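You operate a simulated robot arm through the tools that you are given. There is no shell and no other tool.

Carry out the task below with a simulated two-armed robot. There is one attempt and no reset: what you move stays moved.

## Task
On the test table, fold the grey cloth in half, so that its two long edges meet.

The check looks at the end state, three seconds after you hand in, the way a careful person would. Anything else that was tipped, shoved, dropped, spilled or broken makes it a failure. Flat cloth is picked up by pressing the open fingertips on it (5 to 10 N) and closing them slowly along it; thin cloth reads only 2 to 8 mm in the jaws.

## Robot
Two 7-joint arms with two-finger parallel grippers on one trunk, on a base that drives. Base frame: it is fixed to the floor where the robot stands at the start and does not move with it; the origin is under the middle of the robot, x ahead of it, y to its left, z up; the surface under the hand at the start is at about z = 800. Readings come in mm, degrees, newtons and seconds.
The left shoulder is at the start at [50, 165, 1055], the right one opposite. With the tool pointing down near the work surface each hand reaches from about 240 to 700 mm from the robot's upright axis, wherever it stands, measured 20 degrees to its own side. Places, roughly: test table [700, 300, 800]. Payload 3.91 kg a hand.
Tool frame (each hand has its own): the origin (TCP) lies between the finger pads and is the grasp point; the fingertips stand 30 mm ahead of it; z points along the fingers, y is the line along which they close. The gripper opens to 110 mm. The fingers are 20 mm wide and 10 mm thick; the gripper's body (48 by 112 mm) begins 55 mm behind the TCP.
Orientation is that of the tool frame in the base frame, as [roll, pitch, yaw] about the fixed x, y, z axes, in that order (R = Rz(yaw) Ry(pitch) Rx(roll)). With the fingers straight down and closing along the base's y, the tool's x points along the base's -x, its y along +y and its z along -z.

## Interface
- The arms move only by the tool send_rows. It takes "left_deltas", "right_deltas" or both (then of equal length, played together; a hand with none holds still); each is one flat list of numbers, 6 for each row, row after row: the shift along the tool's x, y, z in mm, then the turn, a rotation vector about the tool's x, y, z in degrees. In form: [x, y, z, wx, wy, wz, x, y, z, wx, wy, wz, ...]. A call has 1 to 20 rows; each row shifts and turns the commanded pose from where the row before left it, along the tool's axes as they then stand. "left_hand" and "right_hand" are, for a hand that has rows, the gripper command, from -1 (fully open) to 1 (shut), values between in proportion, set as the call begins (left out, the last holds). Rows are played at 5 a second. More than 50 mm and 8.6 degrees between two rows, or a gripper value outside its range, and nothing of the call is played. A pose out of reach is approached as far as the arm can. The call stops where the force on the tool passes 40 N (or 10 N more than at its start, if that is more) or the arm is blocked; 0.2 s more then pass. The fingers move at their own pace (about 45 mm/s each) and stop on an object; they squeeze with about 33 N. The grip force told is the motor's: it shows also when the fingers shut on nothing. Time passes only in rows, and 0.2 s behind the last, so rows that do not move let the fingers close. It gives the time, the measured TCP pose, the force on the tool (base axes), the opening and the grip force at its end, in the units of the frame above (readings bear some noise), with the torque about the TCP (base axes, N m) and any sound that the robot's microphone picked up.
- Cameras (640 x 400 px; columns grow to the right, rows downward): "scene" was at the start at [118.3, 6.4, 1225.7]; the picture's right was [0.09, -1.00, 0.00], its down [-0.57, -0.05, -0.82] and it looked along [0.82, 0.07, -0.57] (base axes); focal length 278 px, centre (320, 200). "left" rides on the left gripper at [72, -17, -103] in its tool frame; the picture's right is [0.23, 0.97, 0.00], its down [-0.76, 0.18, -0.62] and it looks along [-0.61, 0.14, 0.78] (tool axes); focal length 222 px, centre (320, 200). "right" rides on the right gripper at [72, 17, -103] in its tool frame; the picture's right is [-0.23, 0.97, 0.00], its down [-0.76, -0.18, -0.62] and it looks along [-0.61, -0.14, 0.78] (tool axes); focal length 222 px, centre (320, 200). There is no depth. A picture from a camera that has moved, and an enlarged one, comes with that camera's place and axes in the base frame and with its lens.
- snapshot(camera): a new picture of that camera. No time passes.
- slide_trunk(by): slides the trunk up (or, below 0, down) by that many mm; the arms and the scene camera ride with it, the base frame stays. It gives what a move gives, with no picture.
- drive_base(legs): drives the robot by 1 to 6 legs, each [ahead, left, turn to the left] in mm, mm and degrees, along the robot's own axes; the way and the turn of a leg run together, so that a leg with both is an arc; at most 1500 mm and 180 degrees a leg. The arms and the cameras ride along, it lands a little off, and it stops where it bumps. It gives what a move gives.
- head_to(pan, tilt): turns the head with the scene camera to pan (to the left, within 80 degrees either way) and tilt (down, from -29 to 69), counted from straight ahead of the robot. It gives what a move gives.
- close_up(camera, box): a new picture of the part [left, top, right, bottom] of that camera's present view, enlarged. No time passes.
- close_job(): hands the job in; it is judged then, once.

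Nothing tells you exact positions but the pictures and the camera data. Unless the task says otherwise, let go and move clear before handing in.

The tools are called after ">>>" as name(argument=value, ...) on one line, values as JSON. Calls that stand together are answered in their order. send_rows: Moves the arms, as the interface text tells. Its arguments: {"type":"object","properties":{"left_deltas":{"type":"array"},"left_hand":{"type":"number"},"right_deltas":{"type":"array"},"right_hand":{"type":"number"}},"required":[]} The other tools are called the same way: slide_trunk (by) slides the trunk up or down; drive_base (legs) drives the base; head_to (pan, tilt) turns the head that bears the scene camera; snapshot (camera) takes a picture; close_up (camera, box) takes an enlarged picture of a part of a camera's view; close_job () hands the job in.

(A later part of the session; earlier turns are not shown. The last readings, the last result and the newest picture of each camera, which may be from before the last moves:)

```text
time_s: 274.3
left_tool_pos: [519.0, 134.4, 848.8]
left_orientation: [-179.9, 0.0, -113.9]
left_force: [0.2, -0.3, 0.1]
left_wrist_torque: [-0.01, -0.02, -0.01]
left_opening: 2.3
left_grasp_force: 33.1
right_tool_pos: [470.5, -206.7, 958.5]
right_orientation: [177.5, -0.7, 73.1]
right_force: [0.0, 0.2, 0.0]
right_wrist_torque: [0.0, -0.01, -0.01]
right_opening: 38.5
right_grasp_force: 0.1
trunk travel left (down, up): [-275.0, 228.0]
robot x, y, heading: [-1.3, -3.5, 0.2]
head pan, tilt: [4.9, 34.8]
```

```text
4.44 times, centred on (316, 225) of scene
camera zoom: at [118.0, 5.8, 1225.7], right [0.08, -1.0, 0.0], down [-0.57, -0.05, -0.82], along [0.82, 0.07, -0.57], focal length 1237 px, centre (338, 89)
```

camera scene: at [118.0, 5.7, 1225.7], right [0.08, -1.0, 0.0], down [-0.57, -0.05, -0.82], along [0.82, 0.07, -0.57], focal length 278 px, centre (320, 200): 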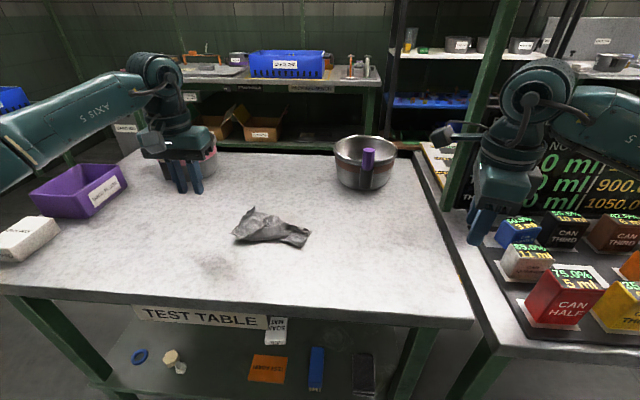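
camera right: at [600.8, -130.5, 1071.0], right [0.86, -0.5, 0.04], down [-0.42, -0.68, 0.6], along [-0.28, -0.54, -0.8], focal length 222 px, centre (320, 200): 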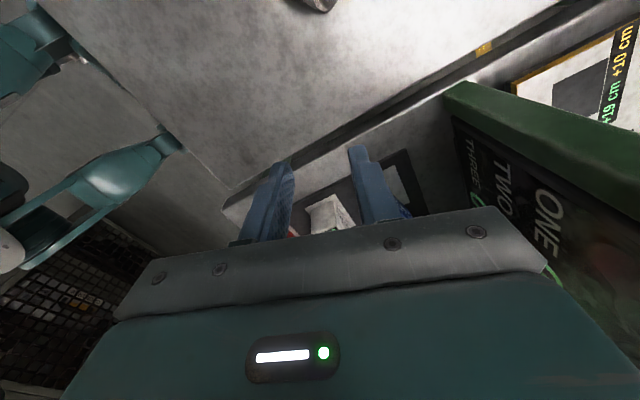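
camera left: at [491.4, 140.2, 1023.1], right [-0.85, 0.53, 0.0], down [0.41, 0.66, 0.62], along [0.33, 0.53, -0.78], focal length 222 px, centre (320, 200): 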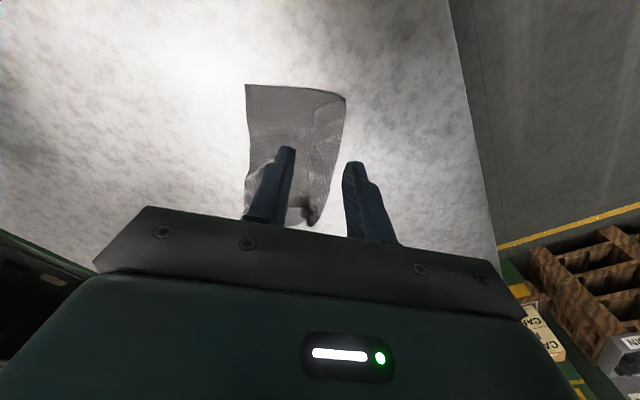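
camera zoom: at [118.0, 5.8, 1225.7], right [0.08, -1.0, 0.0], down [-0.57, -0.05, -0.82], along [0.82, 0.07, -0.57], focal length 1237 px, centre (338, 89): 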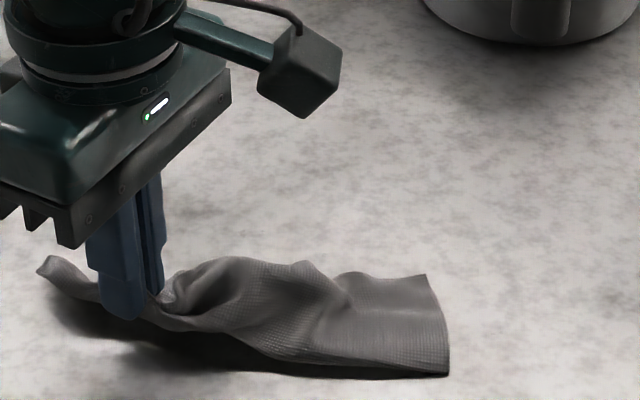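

All layers came along — the cloth just swung around. I'll set it down, release, and look again.

>>> send_rows(left_deltas=[0, 0, 8, 0, 0, 0, 0, 0, 6, 0, 0, 0, 0, 0, 0, 0, 0, 0])

>>> send_rows(left_deltas=[0, 0, 0, 0, 0, 0, 0, 0, 0, 0, 0, 0, 0, 0, 0, 0, 0, 0, 0, 0, -10, 0, 0, 0, 0, 0, -25, 0, 0, 0, 0, 0, -30, 0, 0, 0, 0, 0, -30, 0, 0, 0, 0, -20, 0, 0, 0, -8, -20, -20, 0, 0, 0, -8, -20, -20, 0, 0, 0, -8, 0, 0, 0, 0, 0, 0], left_hand=0.5)

>>> close_up(camera="left", box=[160, 0, 480, 200])

>>> close_up(camera="scene", box=[260, 200, 356, 270])

```text
time_s: 275.1
left_tool_pos: [520.9, 134.4, 836.8]
left_orientation: [179.9, 0.0, -114.0]
left_force: [0.2, -0.3, 0.8]
left_wrist_torque: [-0.01, 0.04, 0.01]
left_opening: 2.6
left_grasp_force: 32.9
right_tool_pos: [471.4, -207.2, 958.6]
right_orientation: [177.6, -0.7, 73.0]
right_force: [-0.9, 0.6, -0.2]
right_wrist_torque: [-0.02, -0.01, -0.02]
right_opening: 38.5
right_grasp_force: 0.1
trunk travel left (down, up): [-275.0, 228.0]
robot x, y, heading: [-1.0, 1.3, 0.0]
head pan, tilt: [4.9, 34.8]
```

```text
time_s: 277.5
left_tool_pos: [585.2, 159.1, 932.8]
left_orientation: [-179.9, 0.0, -89.8]
left_force: [0.1, -0.4, 0.0]
left_wrist_torque: [0.01, 0.0, -0.01]
left_opening: 27.7
left_grasp_force: 0.2
right_tool_pos: [469.5, -207.4, 957.6]
right_orientation: [177.6, -0.7, 73.1]
right_force: [0.6, 0.1, -0.5]
right_wrist_torque: [0.01, 0.02, 0.0]
right_opening: 38.5
right_grasp_force: 0.0
trunk travel left (down, up): [-275.0, 228.0]
robot x, y, heading: [2.5, -0.3, 0.3]
head pan, tilt: [4.9, 34.8]
```

```text
2.00 times, centred on (320, 100) of left
camera zoom: at [601.2, 86.4, 1035.6], right [-0.97, -0.23, 0.0], down [-0.18, 0.76, 0.62], along [-0.14, 0.61, -0.78], focal length 444 px, centre (320, 400)
```

zoom: 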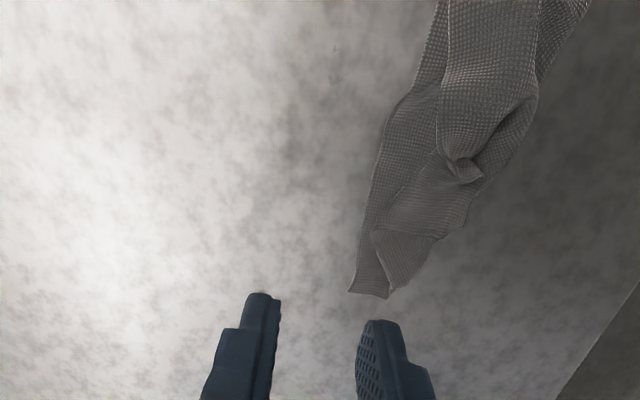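

```text
5.71 times, centred on (308, 235) of scene
camera zoom: at [118.0, 5.8, 1225.7], right [0.08, -1.0, 0.0], down [-0.57, -0.05, -0.82], along [0.82, 0.07, -0.57], focal length 1590 px, centre (389, 0)
```

zoom: 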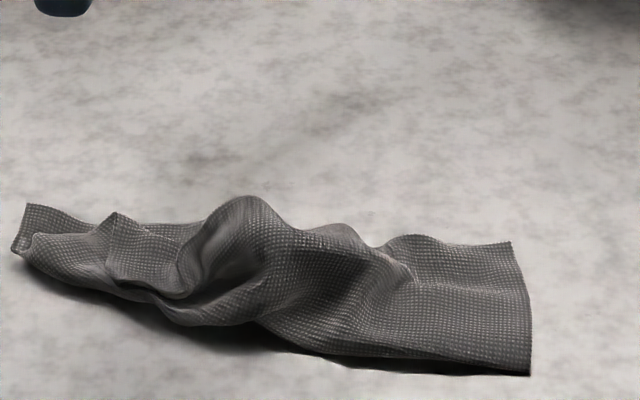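

>>> close_up(camera="left", box=[320, 20, 440, 160])

>>> close_up(camera="scene", box=[258, 228, 302, 256])

```text
2.86 times, centred on (380, 90) of left
camera zoom: at [601.2, 86.4, 1035.6], right [-0.97, -0.23, 0.0], down [-0.18, 0.76, 0.62], along [-0.14, 0.61, -0.78], focal length 635 px, centre (149, 514)
```

zoom: 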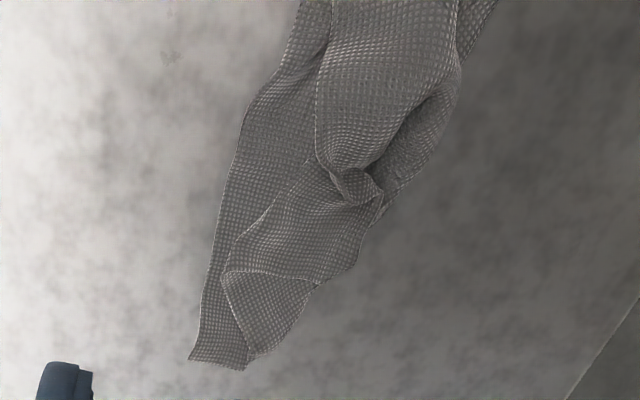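

```text
14.29 times, centred on (280, 242) of scene
camera zoom: at [118.0, 5.8, 1225.7], right [0.08, -1.0, 0.0], down [-0.57, -0.05, -0.82], along [0.82, 0.07, -0.57], focal length 3975 px, centre (891, -400)
```

zoom: 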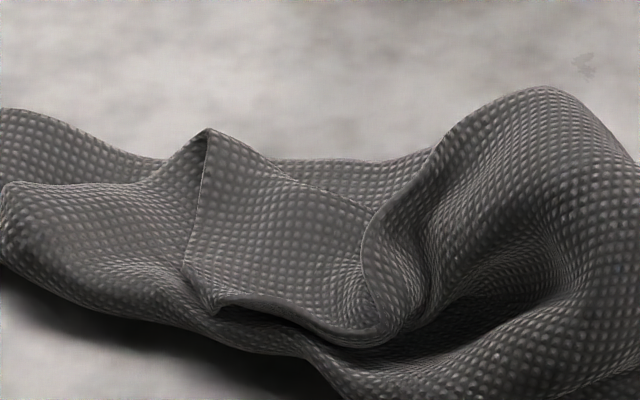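

Now I understand: the far-left corner is already the right way up, standing at about (560, 148, 815) close to the near edge — only shifted ~40 mm along the edge, with slack bulged up because the crease is too narrow at the left end. Plan: pinch this corner, lift it forward toward the robot so the bottom layer unrolls to its proper width, then roll it back to the near-left corner (561, 189).

>>> send_rows(left_deltas=[0, 0, 0, 0, 0, 6.7, 0, 0, 0, 0, 0, 6.7, 0, 0, 0, 0, 0, 6.6, 10, 6.5, 14, 0, 0, 0, 10, 6.5, 16, 0, 0, 0, 10, 7, 16, 0, 0, 0, 0, 0, 16, 0, 0, 0, 0, 0, 8, 0, 0, 0, 0, 0, 0, 0, 0, 0], left_hand=0.45)

>>> close_up(camera="left", box=[180, 20, 460, 240])

>>> close_up(camera="scene", box=[258, 200, 338, 260])

```text
time_s: 279.5
left_tool_pos: [557.0, 137.2, 861.1]
left_orientation: [-180.0, 0.0, -110.0]
left_force: [-0.2, -0.1, -0.6]
left_wrist_torque: [-0.01, -0.02, -0.01]
left_opening: 30.4
left_grasp_force: 0.0
right_tool_pos: [469.9, -207.9, 958.3]
right_orientation: [177.5, -0.8, 73.1]
right_force: [0.5, -0.2, 0.5]
right_wrist_torque: [0.0, 0.02, -0.01]
right_opening: 38.4
right_grasp_force: 0.1
trunk travel left (down, up): [-275.0, 228.0]
robot x, y, heading: [0.2, 0.4, -0.3]
head pan, tilt: [4.9, 34.8]
```

```text
1.82 times, centred on (320, 130) of left
camera zoom: at [546.7, 63.2, 963.9], right [-0.99, 0.12, 0.0], down [0.09, 0.78, 0.62], along [0.07, 0.62, -0.78], focal length 404 px, centre (320, 327)
```

zoom: 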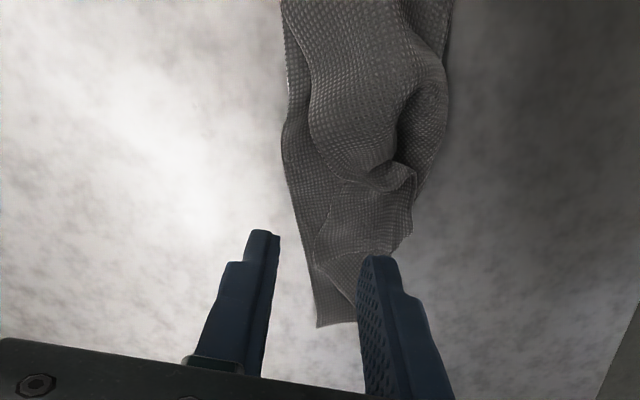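

```text
6.67 times, centred on (298, 230) of scene
camera zoom: at [118.0, 5.8, 1225.7], right [0.08, -1.0, 0.0], down [-0.57, -0.05, -0.82], along [0.82, 0.07, -0.57], focal length 1855 px, centre (467, 0)
```

zoom: 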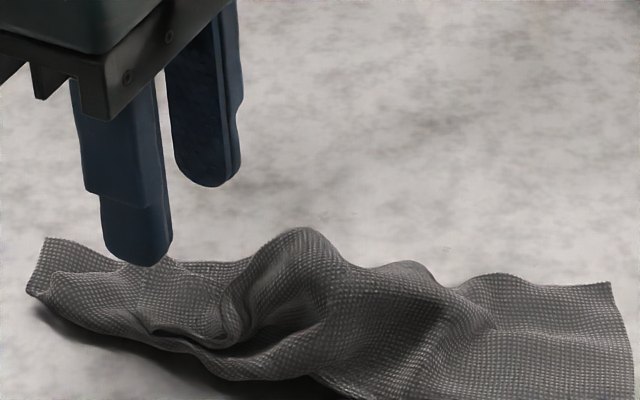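

>>> send_rows(left_deltas=[-4, 0, 8, 0, 0, 0, 0, 0, 7, 0, 0, 0, 0, 0, 5, 0, 0, 0, 0, 0, 3, 0, 0, 0, 0, 0, 0, 0, 0, 0])

>>> close_up(camera="left", box=[180, 20, 460, 240])

```text
time_s: 280.7
left_tool_pos: [557.8, 141.3, 837.2]
left_orientation: [180.0, 0.0, -110.0]
left_force: [0.3, 0.6, -0.2]
left_wrist_torque: [0.01, 0.02, -0.01]
left_opening: 30.2
left_grasp_force: 0.0
right_tool_pos: [470.8, -207.9, 957.2]
right_orientation: [177.7, -0.7, 73.1]
right_force: [0.0, -0.4, 0.6]
right_wrist_torque: [0.05, 0.0, -0.03]
right_opening: 38.4
right_grasp_force: 0.1
trunk travel left (down, up): [-275.0, 228.0]
robot x, y, heading: [-4.3, 2.1, 0.0]
head pan, tilt: [4.9, 34.8]
```

```text
1.82 times, centred on (320, 130) of left
camera zoom: at [549.0, 66.7, 941.7], right [-0.99, 0.12, 0.0], down [0.09, 0.78, 0.62], along [0.07, 0.62, -0.78], focal length 404 px, centre (320, 327)
```

zoom: 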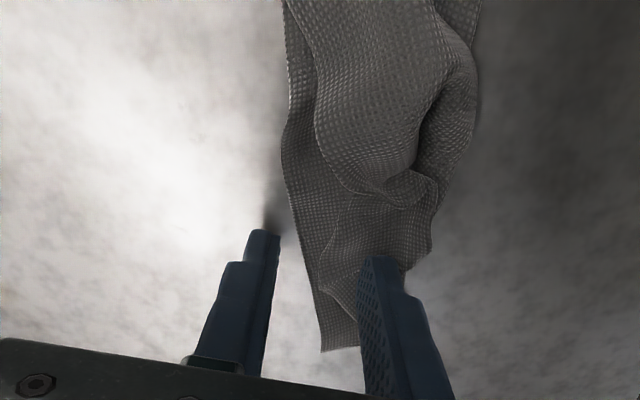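

>>> send_rows(left_deltas=[-4, 3, 0.5, 0, 0, 0, 0, 0, 0, 0, 0, 0], left_hand=0.55)

>>> send_rows(left_deltas=[0, 0, 0, 0, 0, 0], left_hand=0.66)

>>> close_up(camera="left", box=[180, 20, 460, 240])

```text
time_s: 281.3
left_tool_pos: [556.3, 144.6, 837.3]
left_orientation: [179.9, 0.0, -110.0]
left_force: [-0.7, -0.6, 0.4]
left_wrist_torque: [0.0, -0.02, -0.01]
left_opening: 24.8
left_grasp_force: 0.0
right_tool_pos: [468.9, -207.1, 957.9]
right_orientation: [177.6, -0.8, 73.0]
right_force: [0.0, 0.1, 0.8]
right_wrist_torque: [-0.02, 0.0, -0.01]
right_opening: 38.1
right_grasp_force: 0.0
trunk travel left (down, up): [-275.0, 228.0]
robot x, y, heading: [-0.3, -0.9, -0.1]
head pan, tilt: [4.9, 34.8]
```

```text
time_s: 281.7
left_tool_pos: [556.9, 145.0, 837.8]
left_orientation: [-180.0, 0.0, -110.0]
left_force: [0.9, 0.0, -0.3]
left_wrist_torque: [0.0, 0.0, 0.02]
left_opening: 18.7
left_grasp_force: 0.0
right_tool_pos: [469.7, -206.9, 956.1]
right_orientation: [177.6, -0.7, 73.1]
right_force: [-0.6, 0.1, 1.5]
right_wrist_torque: [-0.01, 0.04, 0.05]
right_opening: 38.5
right_grasp_force: 0.1
trunk travel left (down, up): [-275.0, 228.0]
robot x, y, heading: [-1.3, -2.6, 0.0]
head pan, tilt: [4.9, 34.8]
```

```text
1.82 times, centred on (320, 130) of left
camera zoom: at [547.5, 71.1, 941.1], right [-0.99, 0.12, 0.0], down [0.09, 0.78, 0.62], along [0.07, 0.62, -0.78], focal length 404 px, centre (320, 327)
```

zoom: 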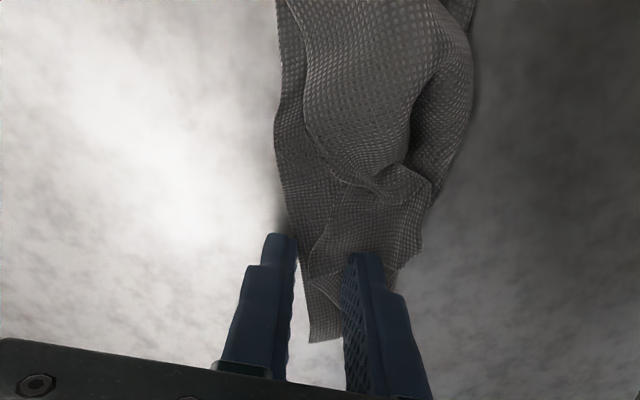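

>>> send_rows(left_deltas=[0, 0, 1.5, 0, 0, 0, 0, 0, 0, 0, 0, 0], left_hand=0.8)

>>> send_rows(left_deltas=[0, 0, 0, 0, 0, 0, 0, 0, 0, 0, 0, 0, 0, 0, 0, 0, 0, 0], left_hand=1)

>>> close_up(camera="left", box=[180, 20, 460, 240])

>>> send_rows(left_deltas=[0, 0, -6, 0, 0, 0, 0, 1, -8, 0, 0, 0, 0, 2, -8, 0, 0, 0, 0, 0, 0, 0, 0, 0])

>>> close_up(camera="left", box=[180, 20, 460, 240])

>>> close_up(camera="scene", box=[258, 190, 354, 260])

```text
time_s: 282.3
left_tool_pos: [557.6, 144.8, 834.7]
left_orientation: [180.0, 0.0, -110.0]
left_force: [0.3, 0.0, -0.1]
left_wrist_torque: [0.0, 0.05, -0.01]
left_opening: 11.0
left_grasp_force: 0.1
right_tool_pos: [470.6, -207.7, 957.7]
right_orientation: [177.6, -0.8, 73.1]
right_force: [1.2, -0.1, 0.7]
right_wrist_torque: [0.02, -0.02, -0.03]
right_opening: 38.6
right_grasp_force: 0.0
trunk travel left (down, up): [-275.0, 228.0]
robot x, y, heading: [-0.6, 2.6, -0.1]
head pan, tilt: [4.9, 34.8]
```

```text
time_s: 283.1
left_tool_pos: [558.1, 144.9, 836.9]
left_orientation: [-179.9, 0.2, -110.0]
left_force: [0.2, 0.8, 1.4]
left_wrist_torque: [0.0, -0.01, -0.02]
left_opening: 1.7
left_grasp_force: 33.0
right_tool_pos: [469.6, -207.4, 957.8]
right_orientation: [177.7, -0.8, 73.1]
right_force: [0.4, -0.3, -0.7]
right_wrist_torque: [0.02, 0.01, -0.02]
right_opening: 38.2
right_grasp_force: 0.0
trunk travel left (down, up): [-275.0, 228.0]
robot x, y, heading: [-0.5, -1.5, -0.1]
head pan, tilt: [4.9, 34.8]
```

```text
1.82 times, centred on (320, 130) of left
camera zoom: at [547.7, 71.1, 939.7], right [-0.99, 0.12, 0.0], down [0.09, 0.78, 0.62], along [0.07, 0.62, -0.78], focal length 404 px, centre (320, 327)
```

zoom: 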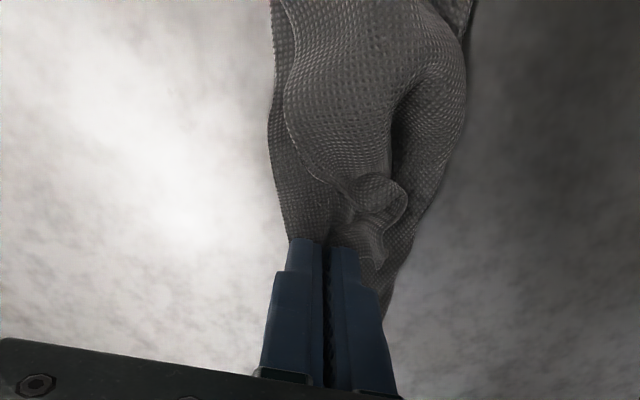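

```text
time_s: 284.1
left_tool_pos: [554.6, 145.8, 857.9]
left_orientation: [180.0, 0.0, -110.0]
left_force: [-0.5, 1.0, 0.8]
left_wrist_torque: [-0.03, 0.0, 0.0]
left_opening: 1.7
left_grasp_force: 32.7
right_tool_pos: [470.3, -206.9, 957.7]
right_orientation: [177.6, -0.8, 73.0]
right_force: [0.5, 0.0, 1.2]
right_wrist_torque: [-0.03, 0.01, 0.0]
right_opening: 38.6
right_grasp_force: 0.1
trunk travel left (down, up): [-275.0, 228.0]
robot x, y, heading: [0.7, 0.7, -0.0]
head pan, tilt: [4.9, 34.8]
```

```text
1.82 times, centred on (320, 130) of left
camera zoom: at [545.2, 71.9, 962.0], right [-0.99, 0.12, 0.0], down [0.09, 0.78, 0.62], along [0.07, 0.62, -0.78], focal length 404 px, centre (320, 327)
```

zoom: 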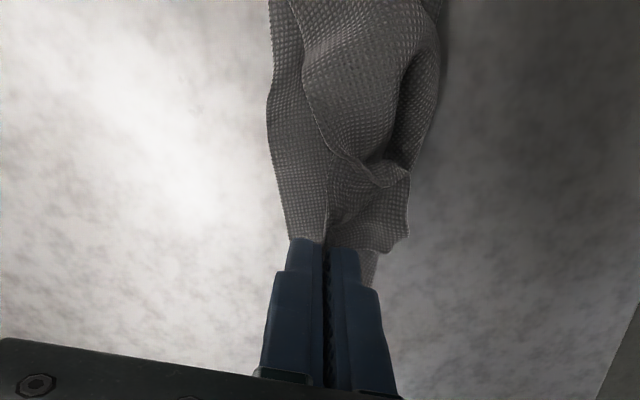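

```text
5.71 times, centred on (306, 225) of scene
camera zoom: at [118.0, 5.8, 1225.7], right [0.08, -1.0, 0.0], down [-0.57, -0.05, -0.82], along [0.82, 0.07, -0.57], focal length 1590 px, centre (400, 57)
```

zoom: 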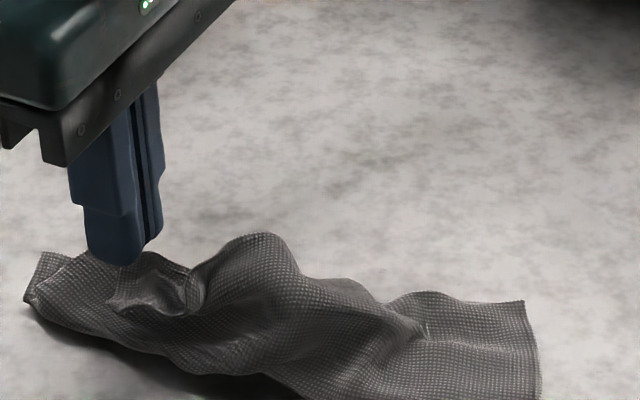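

The near layer stays down; the far-left corner seems held. Lifting and moving toward the robot so the bottom layer unrolls.

>>> send_rows(left_deltas=[0, 4, -12, 0, 0, 0, 0, 6, -12, 0, 0, 0, 0, 8, -12, 0, 0, 0, 0, 8, -6, 0, 0, 0, 0, 0, 0, 0, 0, 0])

>>> close_up(camera="left", box=[140, 0, 460, 240])

>>> close_up(camera="scene", box=[248, 180, 360, 270])

```text
time_s: 285.3
left_tool_pos: [530.0, 154.7, 900.6]
left_orientation: [-179.9, 0.0, -110.0]
left_force: [-0.5, -0.2, 0.1]
left_wrist_torque: [-0.02, 0.0, 0.01]
left_opening: 1.6
left_grasp_force: 32.9
right_tool_pos: [470.9, -207.1, 957.7]
right_orientation: [177.6, -0.8, 73.1]
right_force: [-0.7, 0.4, -0.5]
right_wrist_torque: [0.01, 0.01, -0.02]
right_opening: 38.2
right_grasp_force: 0.0
trunk travel left (down, up): [-275.0, 228.0]
robot x, y, heading: [-1.2, -3.2, 0.3]
head pan, tilt: [4.9, 34.8]
```

```text
1.67 times, centred on (300, 120) of left
camera zoom: at [520.6, 80.7, 1003.8], right [-0.99, 0.12, 0.0], down [0.09, 0.78, 0.62], along [0.07, 0.62, -0.78], focal length 370 px, centre (353, 333)
```

zoom: 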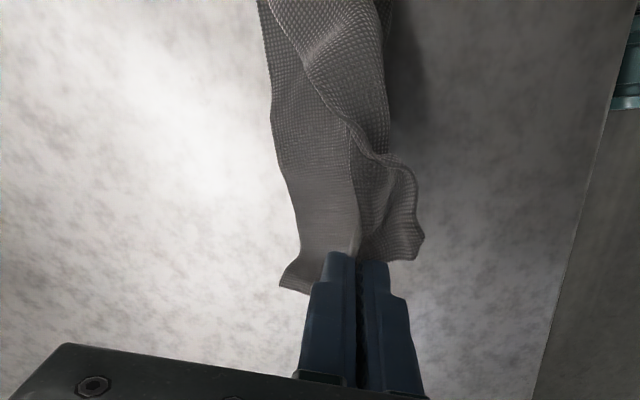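

```text
4.44 times, centred on (304, 225) of scene
camera zoom: at [118.0, 5.8, 1225.7], right [0.08, -1.0, 0.0], down [-0.57, -0.05, -0.82], along [0.82, 0.07, -0.57], focal length 1237 px, centre (391, 89)
```

zoom: 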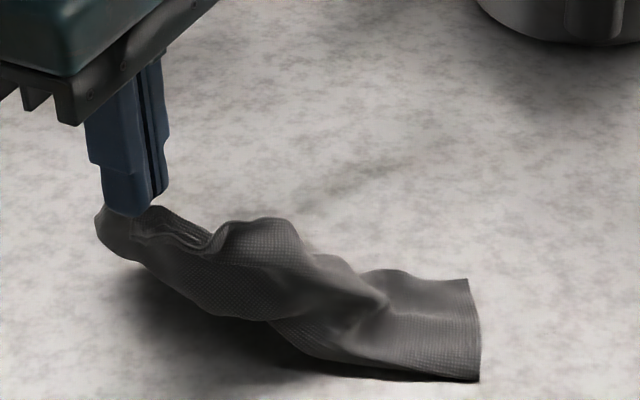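

The bottom layer is unrolling properly. I'll lay this end flat toward the robot and re-grasp at its very edge.

>>> send_rows(left_deltas=[1, 9, 4, 0, 0, 0, 1, 9, 6, 0, 0, 0, 1, 9, 8, 0, 0, 0, 1, 9, 9, 0, 0, 0, 1, 9, 9, 0, 0, 0, 1, 8, 9, 0, 0, 0, 1, 6, 9, 0, 0, 0, 0, 3, 8, 0, 0, 0, 0, 0, 0, 0, 0, 0])

>>> send_rows(left_deltas=[0, 0, 0, 0, 0, 0, 0, 0, 0, 0, 0, 0, 0, 0, 0, 0, 0, 0, 0, 0, -10, 0, 0, 0, 0, 0, -25, 0, 0, 0, 0, 0, -30, 0, 0, 0, 0, 0, -30, 0, 0, 0, -20, 0, 0, 0, 0, 0, -20, 0, 0, 0, 0, 0, -20, 0, 0, 0, 0, 0, 0, 0, 0, 0, 0, 0], left_hand=0.5)

>>> close_up(camera="left", box=[120, 0, 440, 200])

>>> close_up(camera="scene", box=[240, 200, 352, 290])

```text
time_s: 287.3
left_tool_pos: [469.7, 169.9, 837.7]
left_orientation: [-180.0, 0.0, -110.0]
left_force: [0.4, -0.3, 0.6]
left_wrist_torque: [0.01, -0.03, 0.02]
left_opening: 1.7
left_grasp_force: 33.2
right_tool_pos: [470.6, -207.0, 958.1]
right_orientation: [177.7, -0.9, 73.1]
right_force: [0.5, -0.1, 0.0]
right_wrist_torque: [0.02, 0.01, 0.0]
right_opening: 38.5
right_grasp_force: 0.1
trunk travel left (down, up): [-275.0, 228.0]
robot x, y, heading: [0.5, -0.7, -0.1]
head pan, tilt: [4.9, 34.8]
```

```text
time_s: 289.7
left_tool_pos: [490.6, 227.6, 931.9]
left_orientation: [179.9, 0.0, -110.0]
left_force: [-0.3, -0.2, -1.5]
left_wrist_torque: [0.02, 0.02, 0.04]
left_opening: 27.4
left_grasp_force: 0.0
right_tool_pos: [471.1, -207.4, 957.6]
right_orientation: [177.6, -0.8, 73.0]
right_force: [0.0, -0.2, -0.7]
right_wrist_torque: [0.02, 0.01, -0.01]
right_opening: 38.4
right_grasp_force: 0.0
trunk travel left (down, up): [-275.0, 228.0]
robot x, y, heading: [1.5, 2.5, -0.1]
head pan, tilt: [4.9, 34.8]
```

```text
2.00 times, centred on (280, 100) of left
camera zoom: at [480.6, 153.5, 1036.5], right [-0.99, 0.12, 0.0], down [0.09, 0.78, 0.62], along [0.07, 0.62, -0.78], focal length 444 px, centre (400, 400)
```

zoom: 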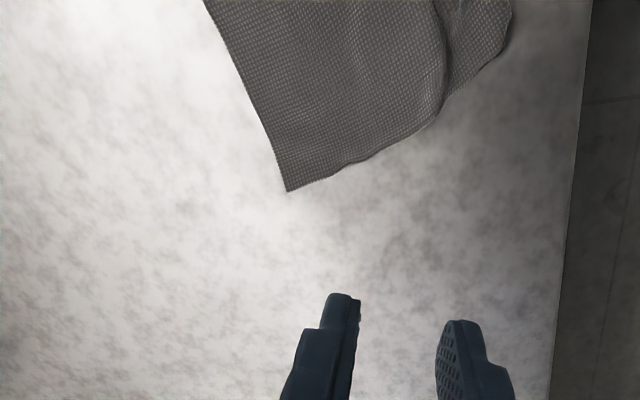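

```text
4.44 times, centred on (296, 245) of scene
camera zoom: at [118.0, 5.8, 1225.7], right [0.08, -1.0, 0.0], down [-0.57, -0.05, -0.82], along [0.82, 0.07, -0.57], focal length 1237 px, centre (427, 0)
```

zoom: 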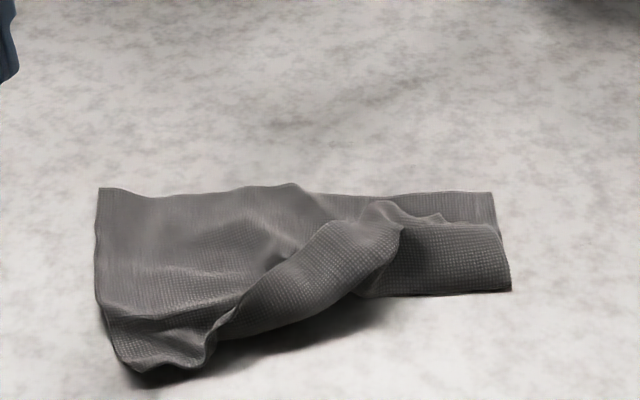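

The cloth now lies nicely along y with its near long edge straight at the back (x ≈ 550–565) and its left end open. Looking at the far-left corner from above with the left hand.

>>> send_rows(left_deltas=[0, 0, 0, 0, 0, -7, 0, 0, 0, 0, 0, -7, 0, 0, 0, 0, 0, -6, 12, 10, 0, 0, 0, 0, 0, 12, 0, 0, 0, 0, 0, 0, 0, 0, 0, 0])

>>> snapshot(camera="left")

>>> close_up(camera="left", box=[160, 0, 400, 150])

>>> close_up(camera="scene", box=[244, 230, 316, 285])

```text
time_s: 291.1
left_tool_pos: [466.4, 213.8, 933.3]
left_orientation: [-180.0, 0.0, -90.1]
left_force: [-0.1, -0.3, 0.0]
left_wrist_torque: [0.0, -0.02, -0.01]
left_opening: 27.7
left_grasp_force: 0.1
right_tool_pos: [470.6, -207.5, 958.4]
right_orientation: [177.7, -0.8, 73.1]
right_force: [0.1, 0.1, -0.1]
right_wrist_torque: [0.01, 0.01, -0.01]
right_opening: 38.6
right_grasp_force: 0.0
trunk travel left (down, up): [-275.0, 228.0]
robot x, y, heading: [0.3, 4.3, -0.4]
head pan, tilt: [4.9, 34.8]
```

```text
taken
camera left: at [484.3, 141.4, 1037.2], right [-0.97, -0.23, 0.0], down [-0.18, 0.76, 0.62], along [-0.14, 0.61, -0.78], focal length 222 px, centre (320, 200)
```

left: 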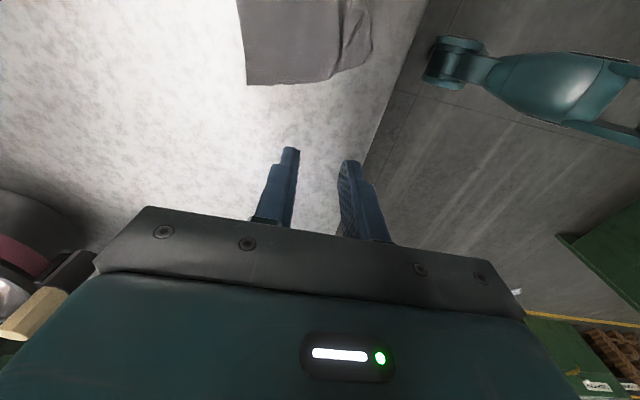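

```text
2.67 times, centred on (280, 75) of left
camera zoom: at [484.3, 141.4, 1037.2], right [-0.97, -0.23, 0.0], down [-0.18, 0.76, 0.62], along [-0.14, 0.61, -0.78], focal length 592 px, centre (427, 533)
```

zoom: 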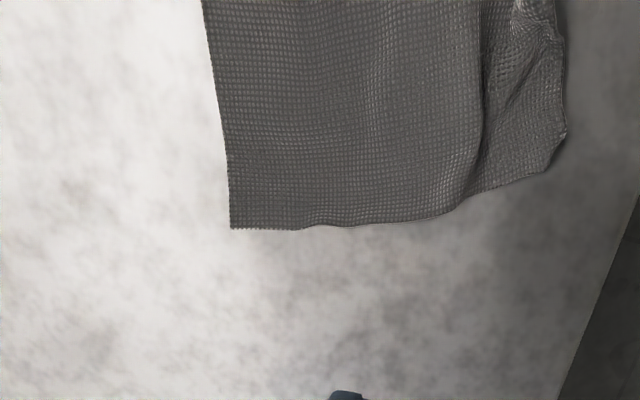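

```text
7.27 times, centred on (280, 258) of scene
camera zoom: at [118.0, 5.8, 1225.7], right [0.08, -1.0, 0.0], down [-0.57, -0.05, -0.82], along [0.82, 0.07, -0.57], focal length 2024 px, centre (611, -218)
```

zoom: 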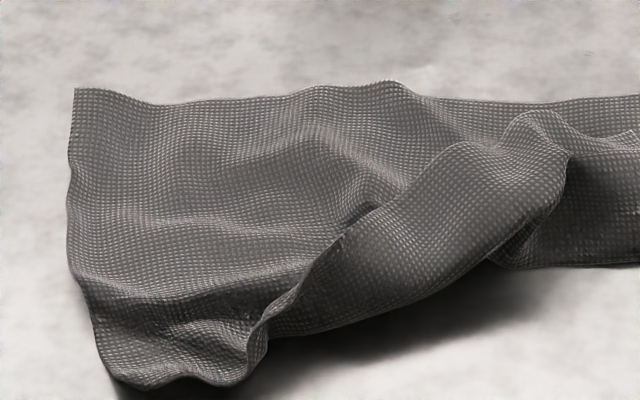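

The left end is flat and single-layered: near-left (544, 205), far-left (436, 151). I'll pinch the very edge beside the far-left corner (one finger outside the edge), then roll it over low to the near-left corner.

>>> send_rows(left_deltas=[15, 4, 12, 0, 0, 0, 15, 4, 14, 0, 0, 0, 15, 4, 14, 0, 0, 0, 15, 4, 14, 0, 0, 0, 16, 4, 14, 0, 0, 0, 0, 0, 10, 0, 0, 0, 0, 0, 0, 0, 0, 0], left_hand=0.45)

>>> close_up(camera="left", box=[180, 20, 460, 240])

>>> close_up(camera="scene", box=[244, 210, 340, 290])

```text
time_s: 292.7
left_tool_pos: [448.2, 137.4, 854.4]
left_orientation: [179.9, 0.0, -90.0]
left_force: [-0.7, -0.2, 0.0]
left_wrist_torque: [-0.02, 0.0, 0.0]
left_opening: 30.6
left_grasp_force: 0.1
right_tool_pos: [470.9, -207.3, 958.5]
right_orientation: [177.6, -0.8, 73.1]
right_force: [0.2, -0.7, 0.9]
right_wrist_torque: [0.0, 0.01, 0.01]
right_opening: 38.7
right_grasp_force: 0.1
trunk travel left (down, up): [-275.0, 228.0]
robot x, y, heading: [-0.1, -0.8, -0.2]
head pan, tilt: [4.9, 34.8]
```

```text
1.82 times, centred on (320, 130) of left
camera zoom: at [464.4, 64.7, 958.9], right [-0.97, -0.23, 0.0], down [-0.18, 0.76, 0.62], along [-0.14, 0.61, -0.78], focal length 404 px, centre (320, 327)
```

zoom: 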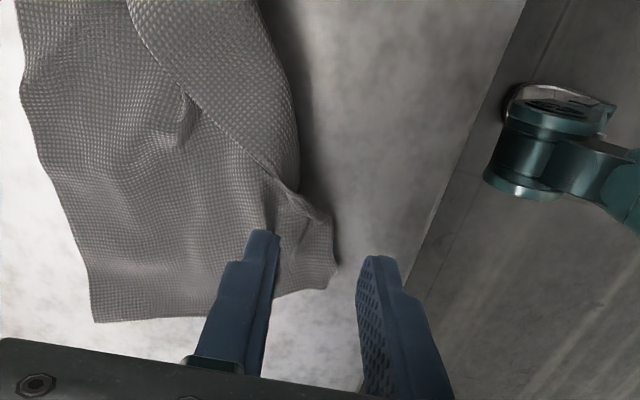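

```text
5.00 times, centred on (292, 250) of scene
camera zoom: at [118.0, 5.8, 1225.7], right [0.08, -1.0, 0.0], down [-0.57, -0.05, -0.82], along [0.82, 0.07, -0.57], focal length 1391 px, centre (460, -50)
```

zoom: 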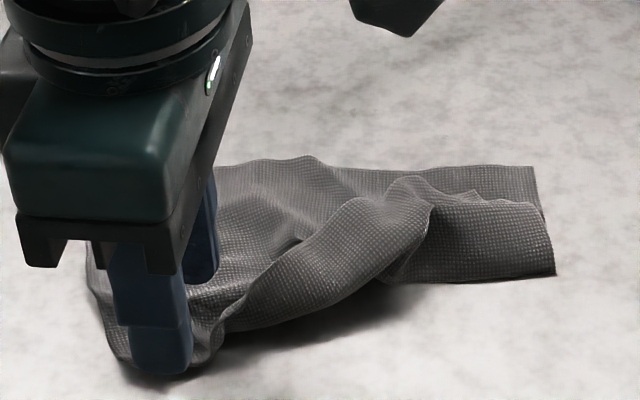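

>>> send_rows(left_deltas=[-2, 3, 6, 0, 0, 0, 0, 0, 6, 0, 0, 0, 0, 0, 6, 0, 0, 0, 0, 0, 2, 0, 0, 0, 0, 0, 0, 0, 0, 0])

>>> send_rows(left_deltas=[0, 0, 1, 0, 0, 0, 0, 0, 0, 0, 0, 0])

>>> send_rows(left_deltas=[0, 0, 1, 0, 0, 0, 0, 0, 0, 0, 0, 0])

>>> close_up(camera="left", box=[180, 20, 460, 240])

```text
time_s: 293.9
left_tool_pos: [444.9, 140.6, 834.6]
left_orientation: [180.0, 0.1, -90.0]
left_force: [0.0, 0.2, -0.2]
left_wrist_torque: [-0.01, -0.01, 0.0]
left_opening: 30.4
left_grasp_force: 0.1
right_tool_pos: [470.8, -207.5, 958.4]
right_orientation: [177.6, -0.9, 73.1]
right_force: [-0.3, -0.3, -0.6]
right_wrist_torque: [0.01, 0.02, 0.03]
right_opening: 38.5
right_grasp_force: 0.0
trunk travel left (down, up): [-275.0, 228.0]
robot x, y, heading: [-0.9, 0.6, -0.1]
head pan, tilt: [4.9, 34.8]
```

```text
time_s: 294.5
left_tool_pos: [444.7, 140.6, 833.0]
left_orientation: [-180.0, 0.1, -89.9]
left_force: [0.7, -0.6, -0.2]
left_wrist_torque: [-0.01, 0.01, 0.0]
left_opening: 30.1
left_grasp_force: 0.0
right_tool_pos: [470.5, -206.7, 957.1]
right_orientation: [177.7, -0.8, 73.0]
right_force: [-0.4, 0.0, 0.0]
right_wrist_torque: [-0.01, 0.01, 0.01]
right_opening: 38.6
right_grasp_force: 0.0
trunk travel left (down, up): [-275.0, 228.0]
robot x, y, heading: [-1.0, 1.1, 0.2]
head pan, tilt: [4.9, 34.8]
```

```text
time_s: 295.1
left_tool_pos: [444.7, 139.6, 832.3]
left_orientation: [180.0, 0.0, -90.0]
left_force: [-0.6, 0.2, 0.7]
left_wrist_torque: [-0.02, -0.02, 0.0]
left_opening: 30.1
left_grasp_force: 0.1
right_tool_pos: [470.4, -207.6, 957.8]
right_orientation: [177.7, -0.8, 73.1]
right_force: [-0.3, 0.2, -0.6]
right_wrist_torque: [-0.01, 0.0, 0.0]
right_opening: 38.6
right_grasp_force: 0.0
trunk travel left (down, up): [-275.0, 228.0]
robot x, y, heading: [1.3, 0.1, -0.0]
head pan, tilt: [4.9, 34.8]
```

```text
1.82 times, centred on (320, 130) of left
camera zoom: at [460.8, 67.8, 936.7], right [-0.97, -0.23, 0.0], down [-0.18, 0.76, 0.62], along [-0.14, 0.61, -0.78], focal length 404 px, centre (320, 327)
```

zoom: 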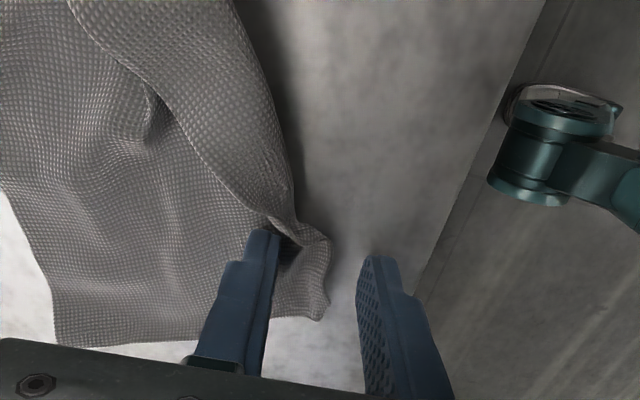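

>>> send_rows(left_deltas=[-3, 0, 0.8, 0, 0, 0, 0, 0, 0, 0, 0, 0])

>>> send_rows(left_deltas=[0, 0, 0.6, 0, 0, 0, 0, 0, 0, 0, 0, 0])

```text
time_s: 295.7
left_tool_pos: [445.2, 142.7, 831.9]
left_orientation: [179.9, 0.0, -89.9]
left_force: [0.0, -0.7, 1.1]
left_wrist_torque: [-0.03, 0.01, -0.01]
left_opening: 29.9
left_grasp_force: 0.1
right_tool_pos: [470.0, -206.6, 958.2]
right_orientation: [177.6, -0.8, 73.0]
right_force: [0.0, 0.6, 0.8]
right_wrist_torque: [0.03, -0.01, -0.02]
right_opening: 38.4
right_grasp_force: 0.0
trunk travel left (down, up): [-275.0, 228.0]
robot x, y, heading: [-1.4, -0.9, 0.0]
head pan, tilt: [4.9, 34.8]
```

```text
time_s: 296.3
left_tool_pos: [444.7, 142.6, 831.7]
left_orientation: [-180.0, 0.0, -90.0]
left_force: [1.0, 0.2, 1.1]
left_wrist_torque: [0.01, -0.03, 0.0]
left_opening: 30.1
left_grasp_force: 0.3
right_tool_pos: [469.1, -206.5, 958.2]
right_orientation: [177.6, -0.8, 73.1]
right_force: [0.1, -1.2, 0.0]
right_wrist_torque: [-0.03, 0.02, 0.0]
right_opening: 38.5
right_grasp_force: 0.1
trunk travel left (down, up): [-275.0, 228.0]
robot x, y, heading: [2.3, 2.1, 0.1]
head pan, tilt: [4.9, 34.8]
```

>>> send_rows(left_deltas=[0, 0, 0.6, 0, 0, 0, 0, 0, 0, 0, 0, 0], left_hand=0.54)

>>> send_rows(left_deltas=[0, 0, 0, 0, 0, 0], left_hand=0.63)

>>> send_rows(left_deltas=[0, 0, 0, 0, 0, 0], left_hand=0.72)

>>> close_up(camera="left", box=[180, 20, 460, 240])

```text
time_s: 296.9
left_tool_pos: [445.4, 141.8, 831.2]
left_orientation: [-180.0, -0.1, -90.0]
left_force: [0.7, 0.9, 7.4]
left_wrist_torque: [0.02, -0.13, 0.02]
left_opening: 25.9
left_grasp_force: 0.2
right_tool_pos: [471.0, -206.9, 958.5]
right_orientation: [177.6, -0.8, 73.0]
right_force: [0.6, -0.1, -0.5]
right_wrist_torque: [-0.01, -0.01, -0.03]
right_opening: 38.3
right_grasp_force: 0.1
trunk travel left (down, up): [-275.0, 228.0]
robot x, y, heading: [2.8, -1.4, -0.3]
head pan, tilt: [4.9, 34.8]
```

```text
time_s: 297.3
left_tool_pos: [443.7, 143.0, 830.4]
left_orientation: [-179.9, -0.1, -90.0]
left_force: [2.7, 0.0, 8.3]
left_wrist_torque: [0.05, -0.2, 0.03]
left_opening: 21.5
left_grasp_force: 1.2
right_tool_pos: [470.7, -207.4, 956.9]
right_orientation: [177.5, -0.9, 73.1]
right_force: [0.1, -0.1, 0.3]
right_wrist_torque: [-0.01, 0.03, 0.02]
right_opening: 38.4
right_grasp_force: 0.0
trunk travel left (down, up): [-275.0, 228.0]
robot x, y, heading: [0.8, 0.2, -0.0]
head pan, tilt: [4.9, 34.8]
```

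```text
time_s: 297.7
left_tool_pos: [443.2, 142.3, 832.4]
left_orientation: [-179.9, 0.1, -90.0]
left_force: [0.0, -0.1, 11.4]
left_wrist_torque: [0.0, -0.13, -0.04]
left_opening: 15.5
left_grasp_force: 0.0
right_tool_pos: [469.2, -207.9, 958.0]
right_orientation: [177.4, -0.9, 73.2]
right_force: [-0.2, 0.3, -0.1]
right_wrist_torque: [-0.03, -0.01, 0.01]
right_opening: 38.7
right_grasp_force: 0.0
trunk travel left (down, up): [-275.0, 228.0]
robot x, y, heading: [2.2, 3.9, -0.2]
head pan, tilt: [4.9, 34.8]
```

```text
1.82 times, centred on (320, 130) of left
camera zoom: at [460.0, 69.9, 935.2], right [-0.97, -0.23, 0.0], down [-0.18, 0.76, 0.62], along [-0.14, 0.61, -0.78], focal length 404 px, centre (320, 327)
```

zoom: 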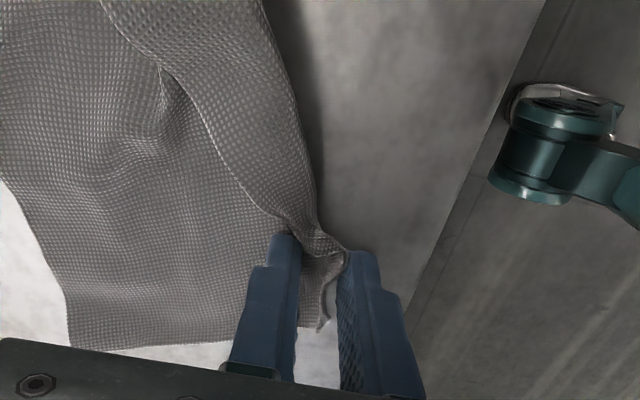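

The edge stands up between the fingers with almost no tail. Closing fully and lifting slightly.

>>> send_rows(left_deltas=[0, 0, -0.3, 0, 0, 0], left_hand=0.82)

>>> send_rows(left_deltas=[0, 0, 0, 0, 0, 0, 0, 0, 0, 0, 0, 0, 0, 0, 0, 0, 0, 0], left_hand=1)

>>> send_rows(left_deltas=[0, 0, -5, 0, 0, 0, 0, 0, -8, 0, 0, 0, 0, -3, -8, 0, 0, 0, 0, 0, 0, 0, 0, 0])

>>> close_up(camera="left", box=[180, 20, 460, 240])

>>> close_up(camera="scene", box=[244, 210, 340, 290])

```text
time_s: 298.1
left_tool_pos: [444.2, 142.7, 831.0]
left_orientation: [180.0, 0.0, -89.9]
left_force: [0.1, -0.4, 8.4]
left_wrist_torque: [0.01, -0.08, 0.02]
left_opening: 9.8
left_grasp_force: 0.0
right_tool_pos: [469.5, -207.6, 958.7]
right_orientation: [177.6, -0.9, 73.1]
right_force: [0.0, -0.5, -0.2]
right_wrist_torque: [0.0, 0.01, 0.0]
right_opening: 38.4
right_grasp_force: 0.1
trunk travel left (down, up): [-275.0, 228.0]
robot x, y, heading: [-0.2, 0.8, -0.5]
head pan, tilt: [4.9, 34.8]
```

```text
time_s: 298.9
left_tool_pos: [444.5, 142.5, 831.4]
left_orientation: [-180.0, 0.0, -90.0]
left_force: [0.7, 0.1, 4.6]
left_wrist_torque: [0.0, -0.04, -0.01]
left_opening: 2.5
left_grasp_force: 32.6
right_tool_pos: [469.8, -206.4, 958.2]
right_orientation: [177.6, -0.9, 73.1]
right_force: [-0.2, -0.5, 0.0]
right_wrist_torque: [-0.02, 0.01, 0.01]
right_opening: 38.6
right_grasp_force: 0.1
trunk travel left (down, up): [-275.0, 228.0]
robot x, y, heading: [2.6, 1.3, -0.1]
head pan, tilt: [4.9, 34.8]
```

```text
time_s: 299.9
left_tool_pos: [448.1, 142.3, 850.4]
left_orientation: [180.0, -0.1, -90.1]
left_force: [-0.1, -0.1, 0.1]
left_wrist_torque: [-0.01, -0.05, 0.04]
left_opening: 2.2
left_grasp_force: 33.0
right_tool_pos: [470.2, -206.8, 957.1]
right_orientation: [177.6, -0.8, 73.1]
right_force: [0.4, 0.1, -0.7]
right_wrist_torque: [-0.01, 0.02, 0.01]
right_opening: 38.6
right_grasp_force: 0.0
trunk travel left (down, up): [-275.0, 228.0]
robot x, y, heading: [4.7, -1.2, 0.0]
head pan, tilt: [4.9, 34.8]
```

```text
1.82 times, centred on (320, 130) of left
camera zoom: at [463.8, 70.4, 956.1], right [-0.97, -0.23, 0.0], down [-0.18, 0.76, 0.62], along [-0.14, 0.61, -0.78], focal length 404 px, centre (320, 327)
```

zoom: 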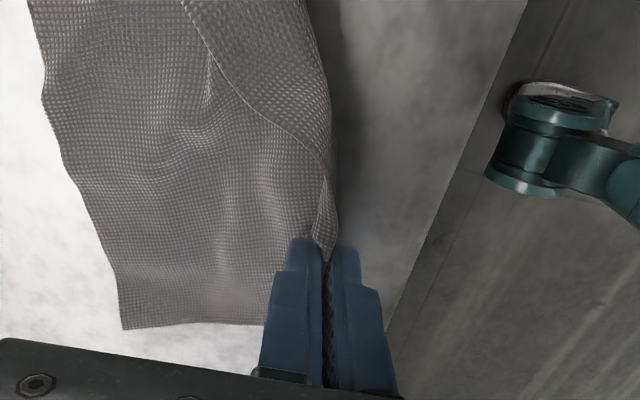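

```text
5.00 times, centred on (292, 250) of scene
camera zoom: at [118.0, 5.8, 1225.7], right [0.08, -1.0, 0.0], down [-0.57, -0.05, -0.82], along [0.82, 0.07, -0.57], focal length 1391 px, centre (460, -50)
```

zoom: 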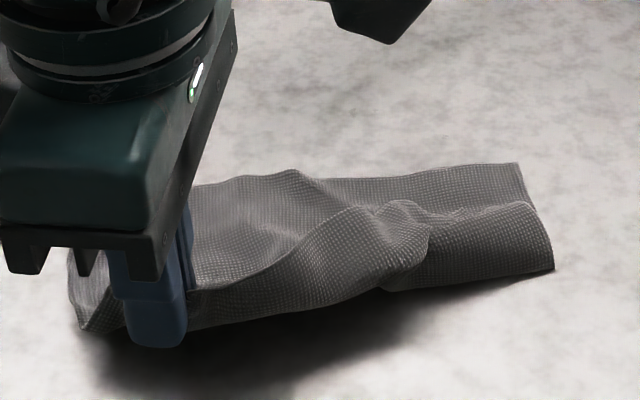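

Held at the very edge; the bottom stays flat. Now rolling it over low toward the near-left corner.

>>> send_rows(left_deltas=[-5.8, -9.3, -4, 0, 0, 0, -5.8, -9.3, -4, 0, 0, 0, -5.8, -9.3, -4, 0, 0, 0, -5.8, -9.3, -2, 0, 0, 0, -5.8, -9.3, 0, 0, 0, 0, -5.8, -9.3, 0, 0, 0, 0, 0, 0, 0, 0, 0, 0])

>>> close_up(camera="left", box=[160, 0, 480, 240])

>>> close_up(camera="scene", box=[244, 200, 340, 280])

```text
time_s: 301.5
left_tool_pos: [504.4, 178.0, 865.4]
left_orientation: [-180.0, 0.0, -90.0]
left_force: [-0.3, -0.6, -0.1]
left_wrist_torque: [-0.01, -0.03, 0.01]
left_opening: 2.6
left_grasp_force: 32.5
right_tool_pos: [469.7, -207.2, 958.0]
right_orientation: [177.6, -0.9, 73.1]
right_force: [-0.4, -0.1, -0.4]
right_wrist_torque: [0.02, 0.0, 0.05]
right_opening: 38.6
right_grasp_force: 0.0
trunk travel left (down, up): [-275.0, 228.0]
robot x, y, heading: [1.2, -0.5, -0.0]
head pan, tilt: [4.9, 34.8]
```

```text
1.67 times, centred on (320, 120) of left
camera zoom: at [519.6, 105.4, 969.0], right [-0.97, -0.23, 0.0], down [-0.18, 0.76, 0.62], along [-0.14, 0.61, -0.78], focal length 370 px, centre (320, 333)
```

zoom: 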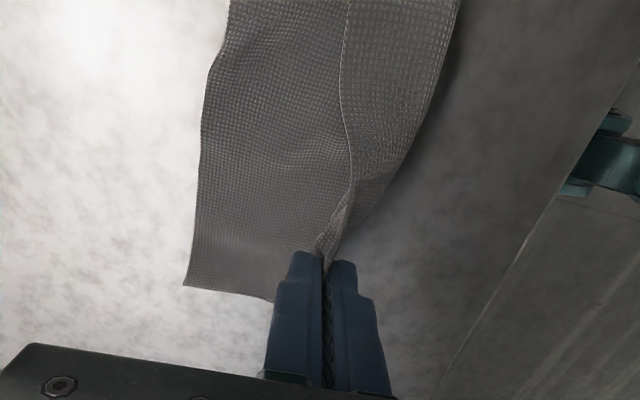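

```text
5.00 times, centred on (292, 240) of scene
camera zoom: at [118.0, 5.8, 1225.7], right [0.08, -1.0, 0.0], down [-0.57, -0.05, -0.82], along [0.82, 0.07, -0.57], focal length 1391 px, centre (460, 0)
```

zoom: 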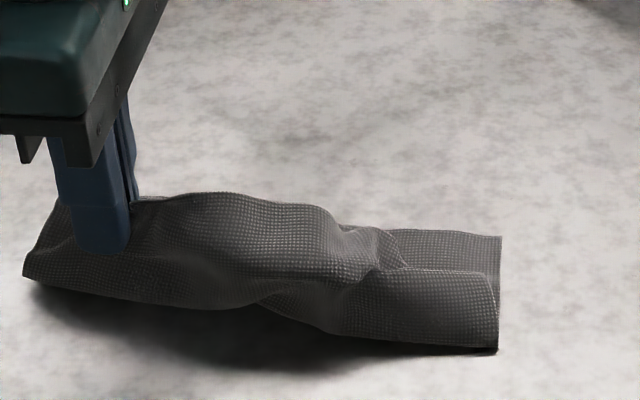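

The fold looks very good. Continuing over with a slightly higher loop so the bottom layer isn't pushed.

>>> send_rows(left_deltas=[-2, -4, -8, 0, 0, 0, -3, -8, -4, 0, 0, 0, -4, -9, 0, 0, 0, 0, -4, -9, 0, 0, 0, 0, -4, -9, 4, 0, 0, 0, -4, -8, 6, 0, 0, 0, 0, 0, 0, 0, 0, 0])

>>> close_up(camera="left", box=[160, 0, 480, 240])

>>> close_up(camera="scene", box=[244, 200, 340, 280])

```text
time_s: 303.1
left_tool_pos: [551.5, 198.5, 867.0]
left_orientation: [180.0, 0.0, -90.0]
left_force: [0.7, 0.8, 0.3]
left_wrist_torque: [-0.01, 0.01, 0.0]
left_opening: 2.4
left_grasp_force: 33.4
right_tool_pos: [469.5, -207.2, 958.7]
right_orientation: [177.6, -0.8, 73.0]
right_force: [-0.7, 0.2, -0.3]
right_wrist_torque: [0.03, -0.01, -0.04]
right_opening: 38.4
right_grasp_force: 0.0
trunk travel left (down, up): [-275.0, 228.0]
robot x, y, heading: [0.9, 2.6, -0.2]
head pan, tilt: [4.9, 34.8]
```

```text
1.67 times, centred on (320, 120) of left
camera zoom: at [567.5, 126.2, 971.3], right [-0.97, -0.23, 0.0], down [-0.18, 0.76, 0.62], along [-0.14, 0.61, -0.78], focal length 370 px, centre (320, 333)
```

zoom: 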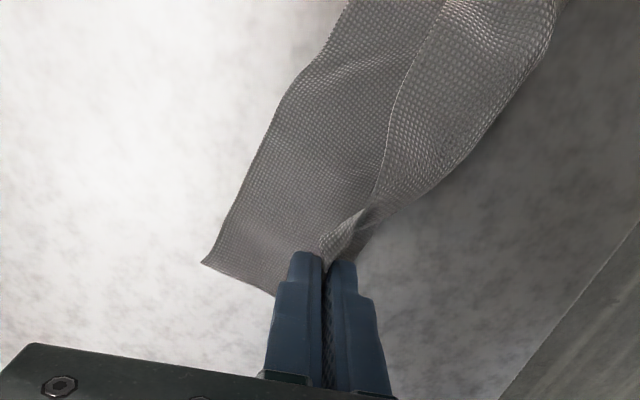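

```text
5.00 times, centred on (292, 240) of scene
camera zoom: at [118.0, 5.8, 1225.7], right [0.08, -1.0, 0.0], down [-0.57, -0.05, -0.82], along [0.82, 0.07, -0.57], focal length 1391 px, centre (460, 0)
```

zoom: 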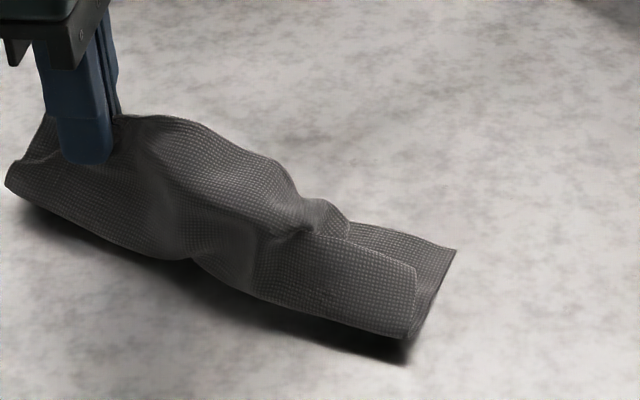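

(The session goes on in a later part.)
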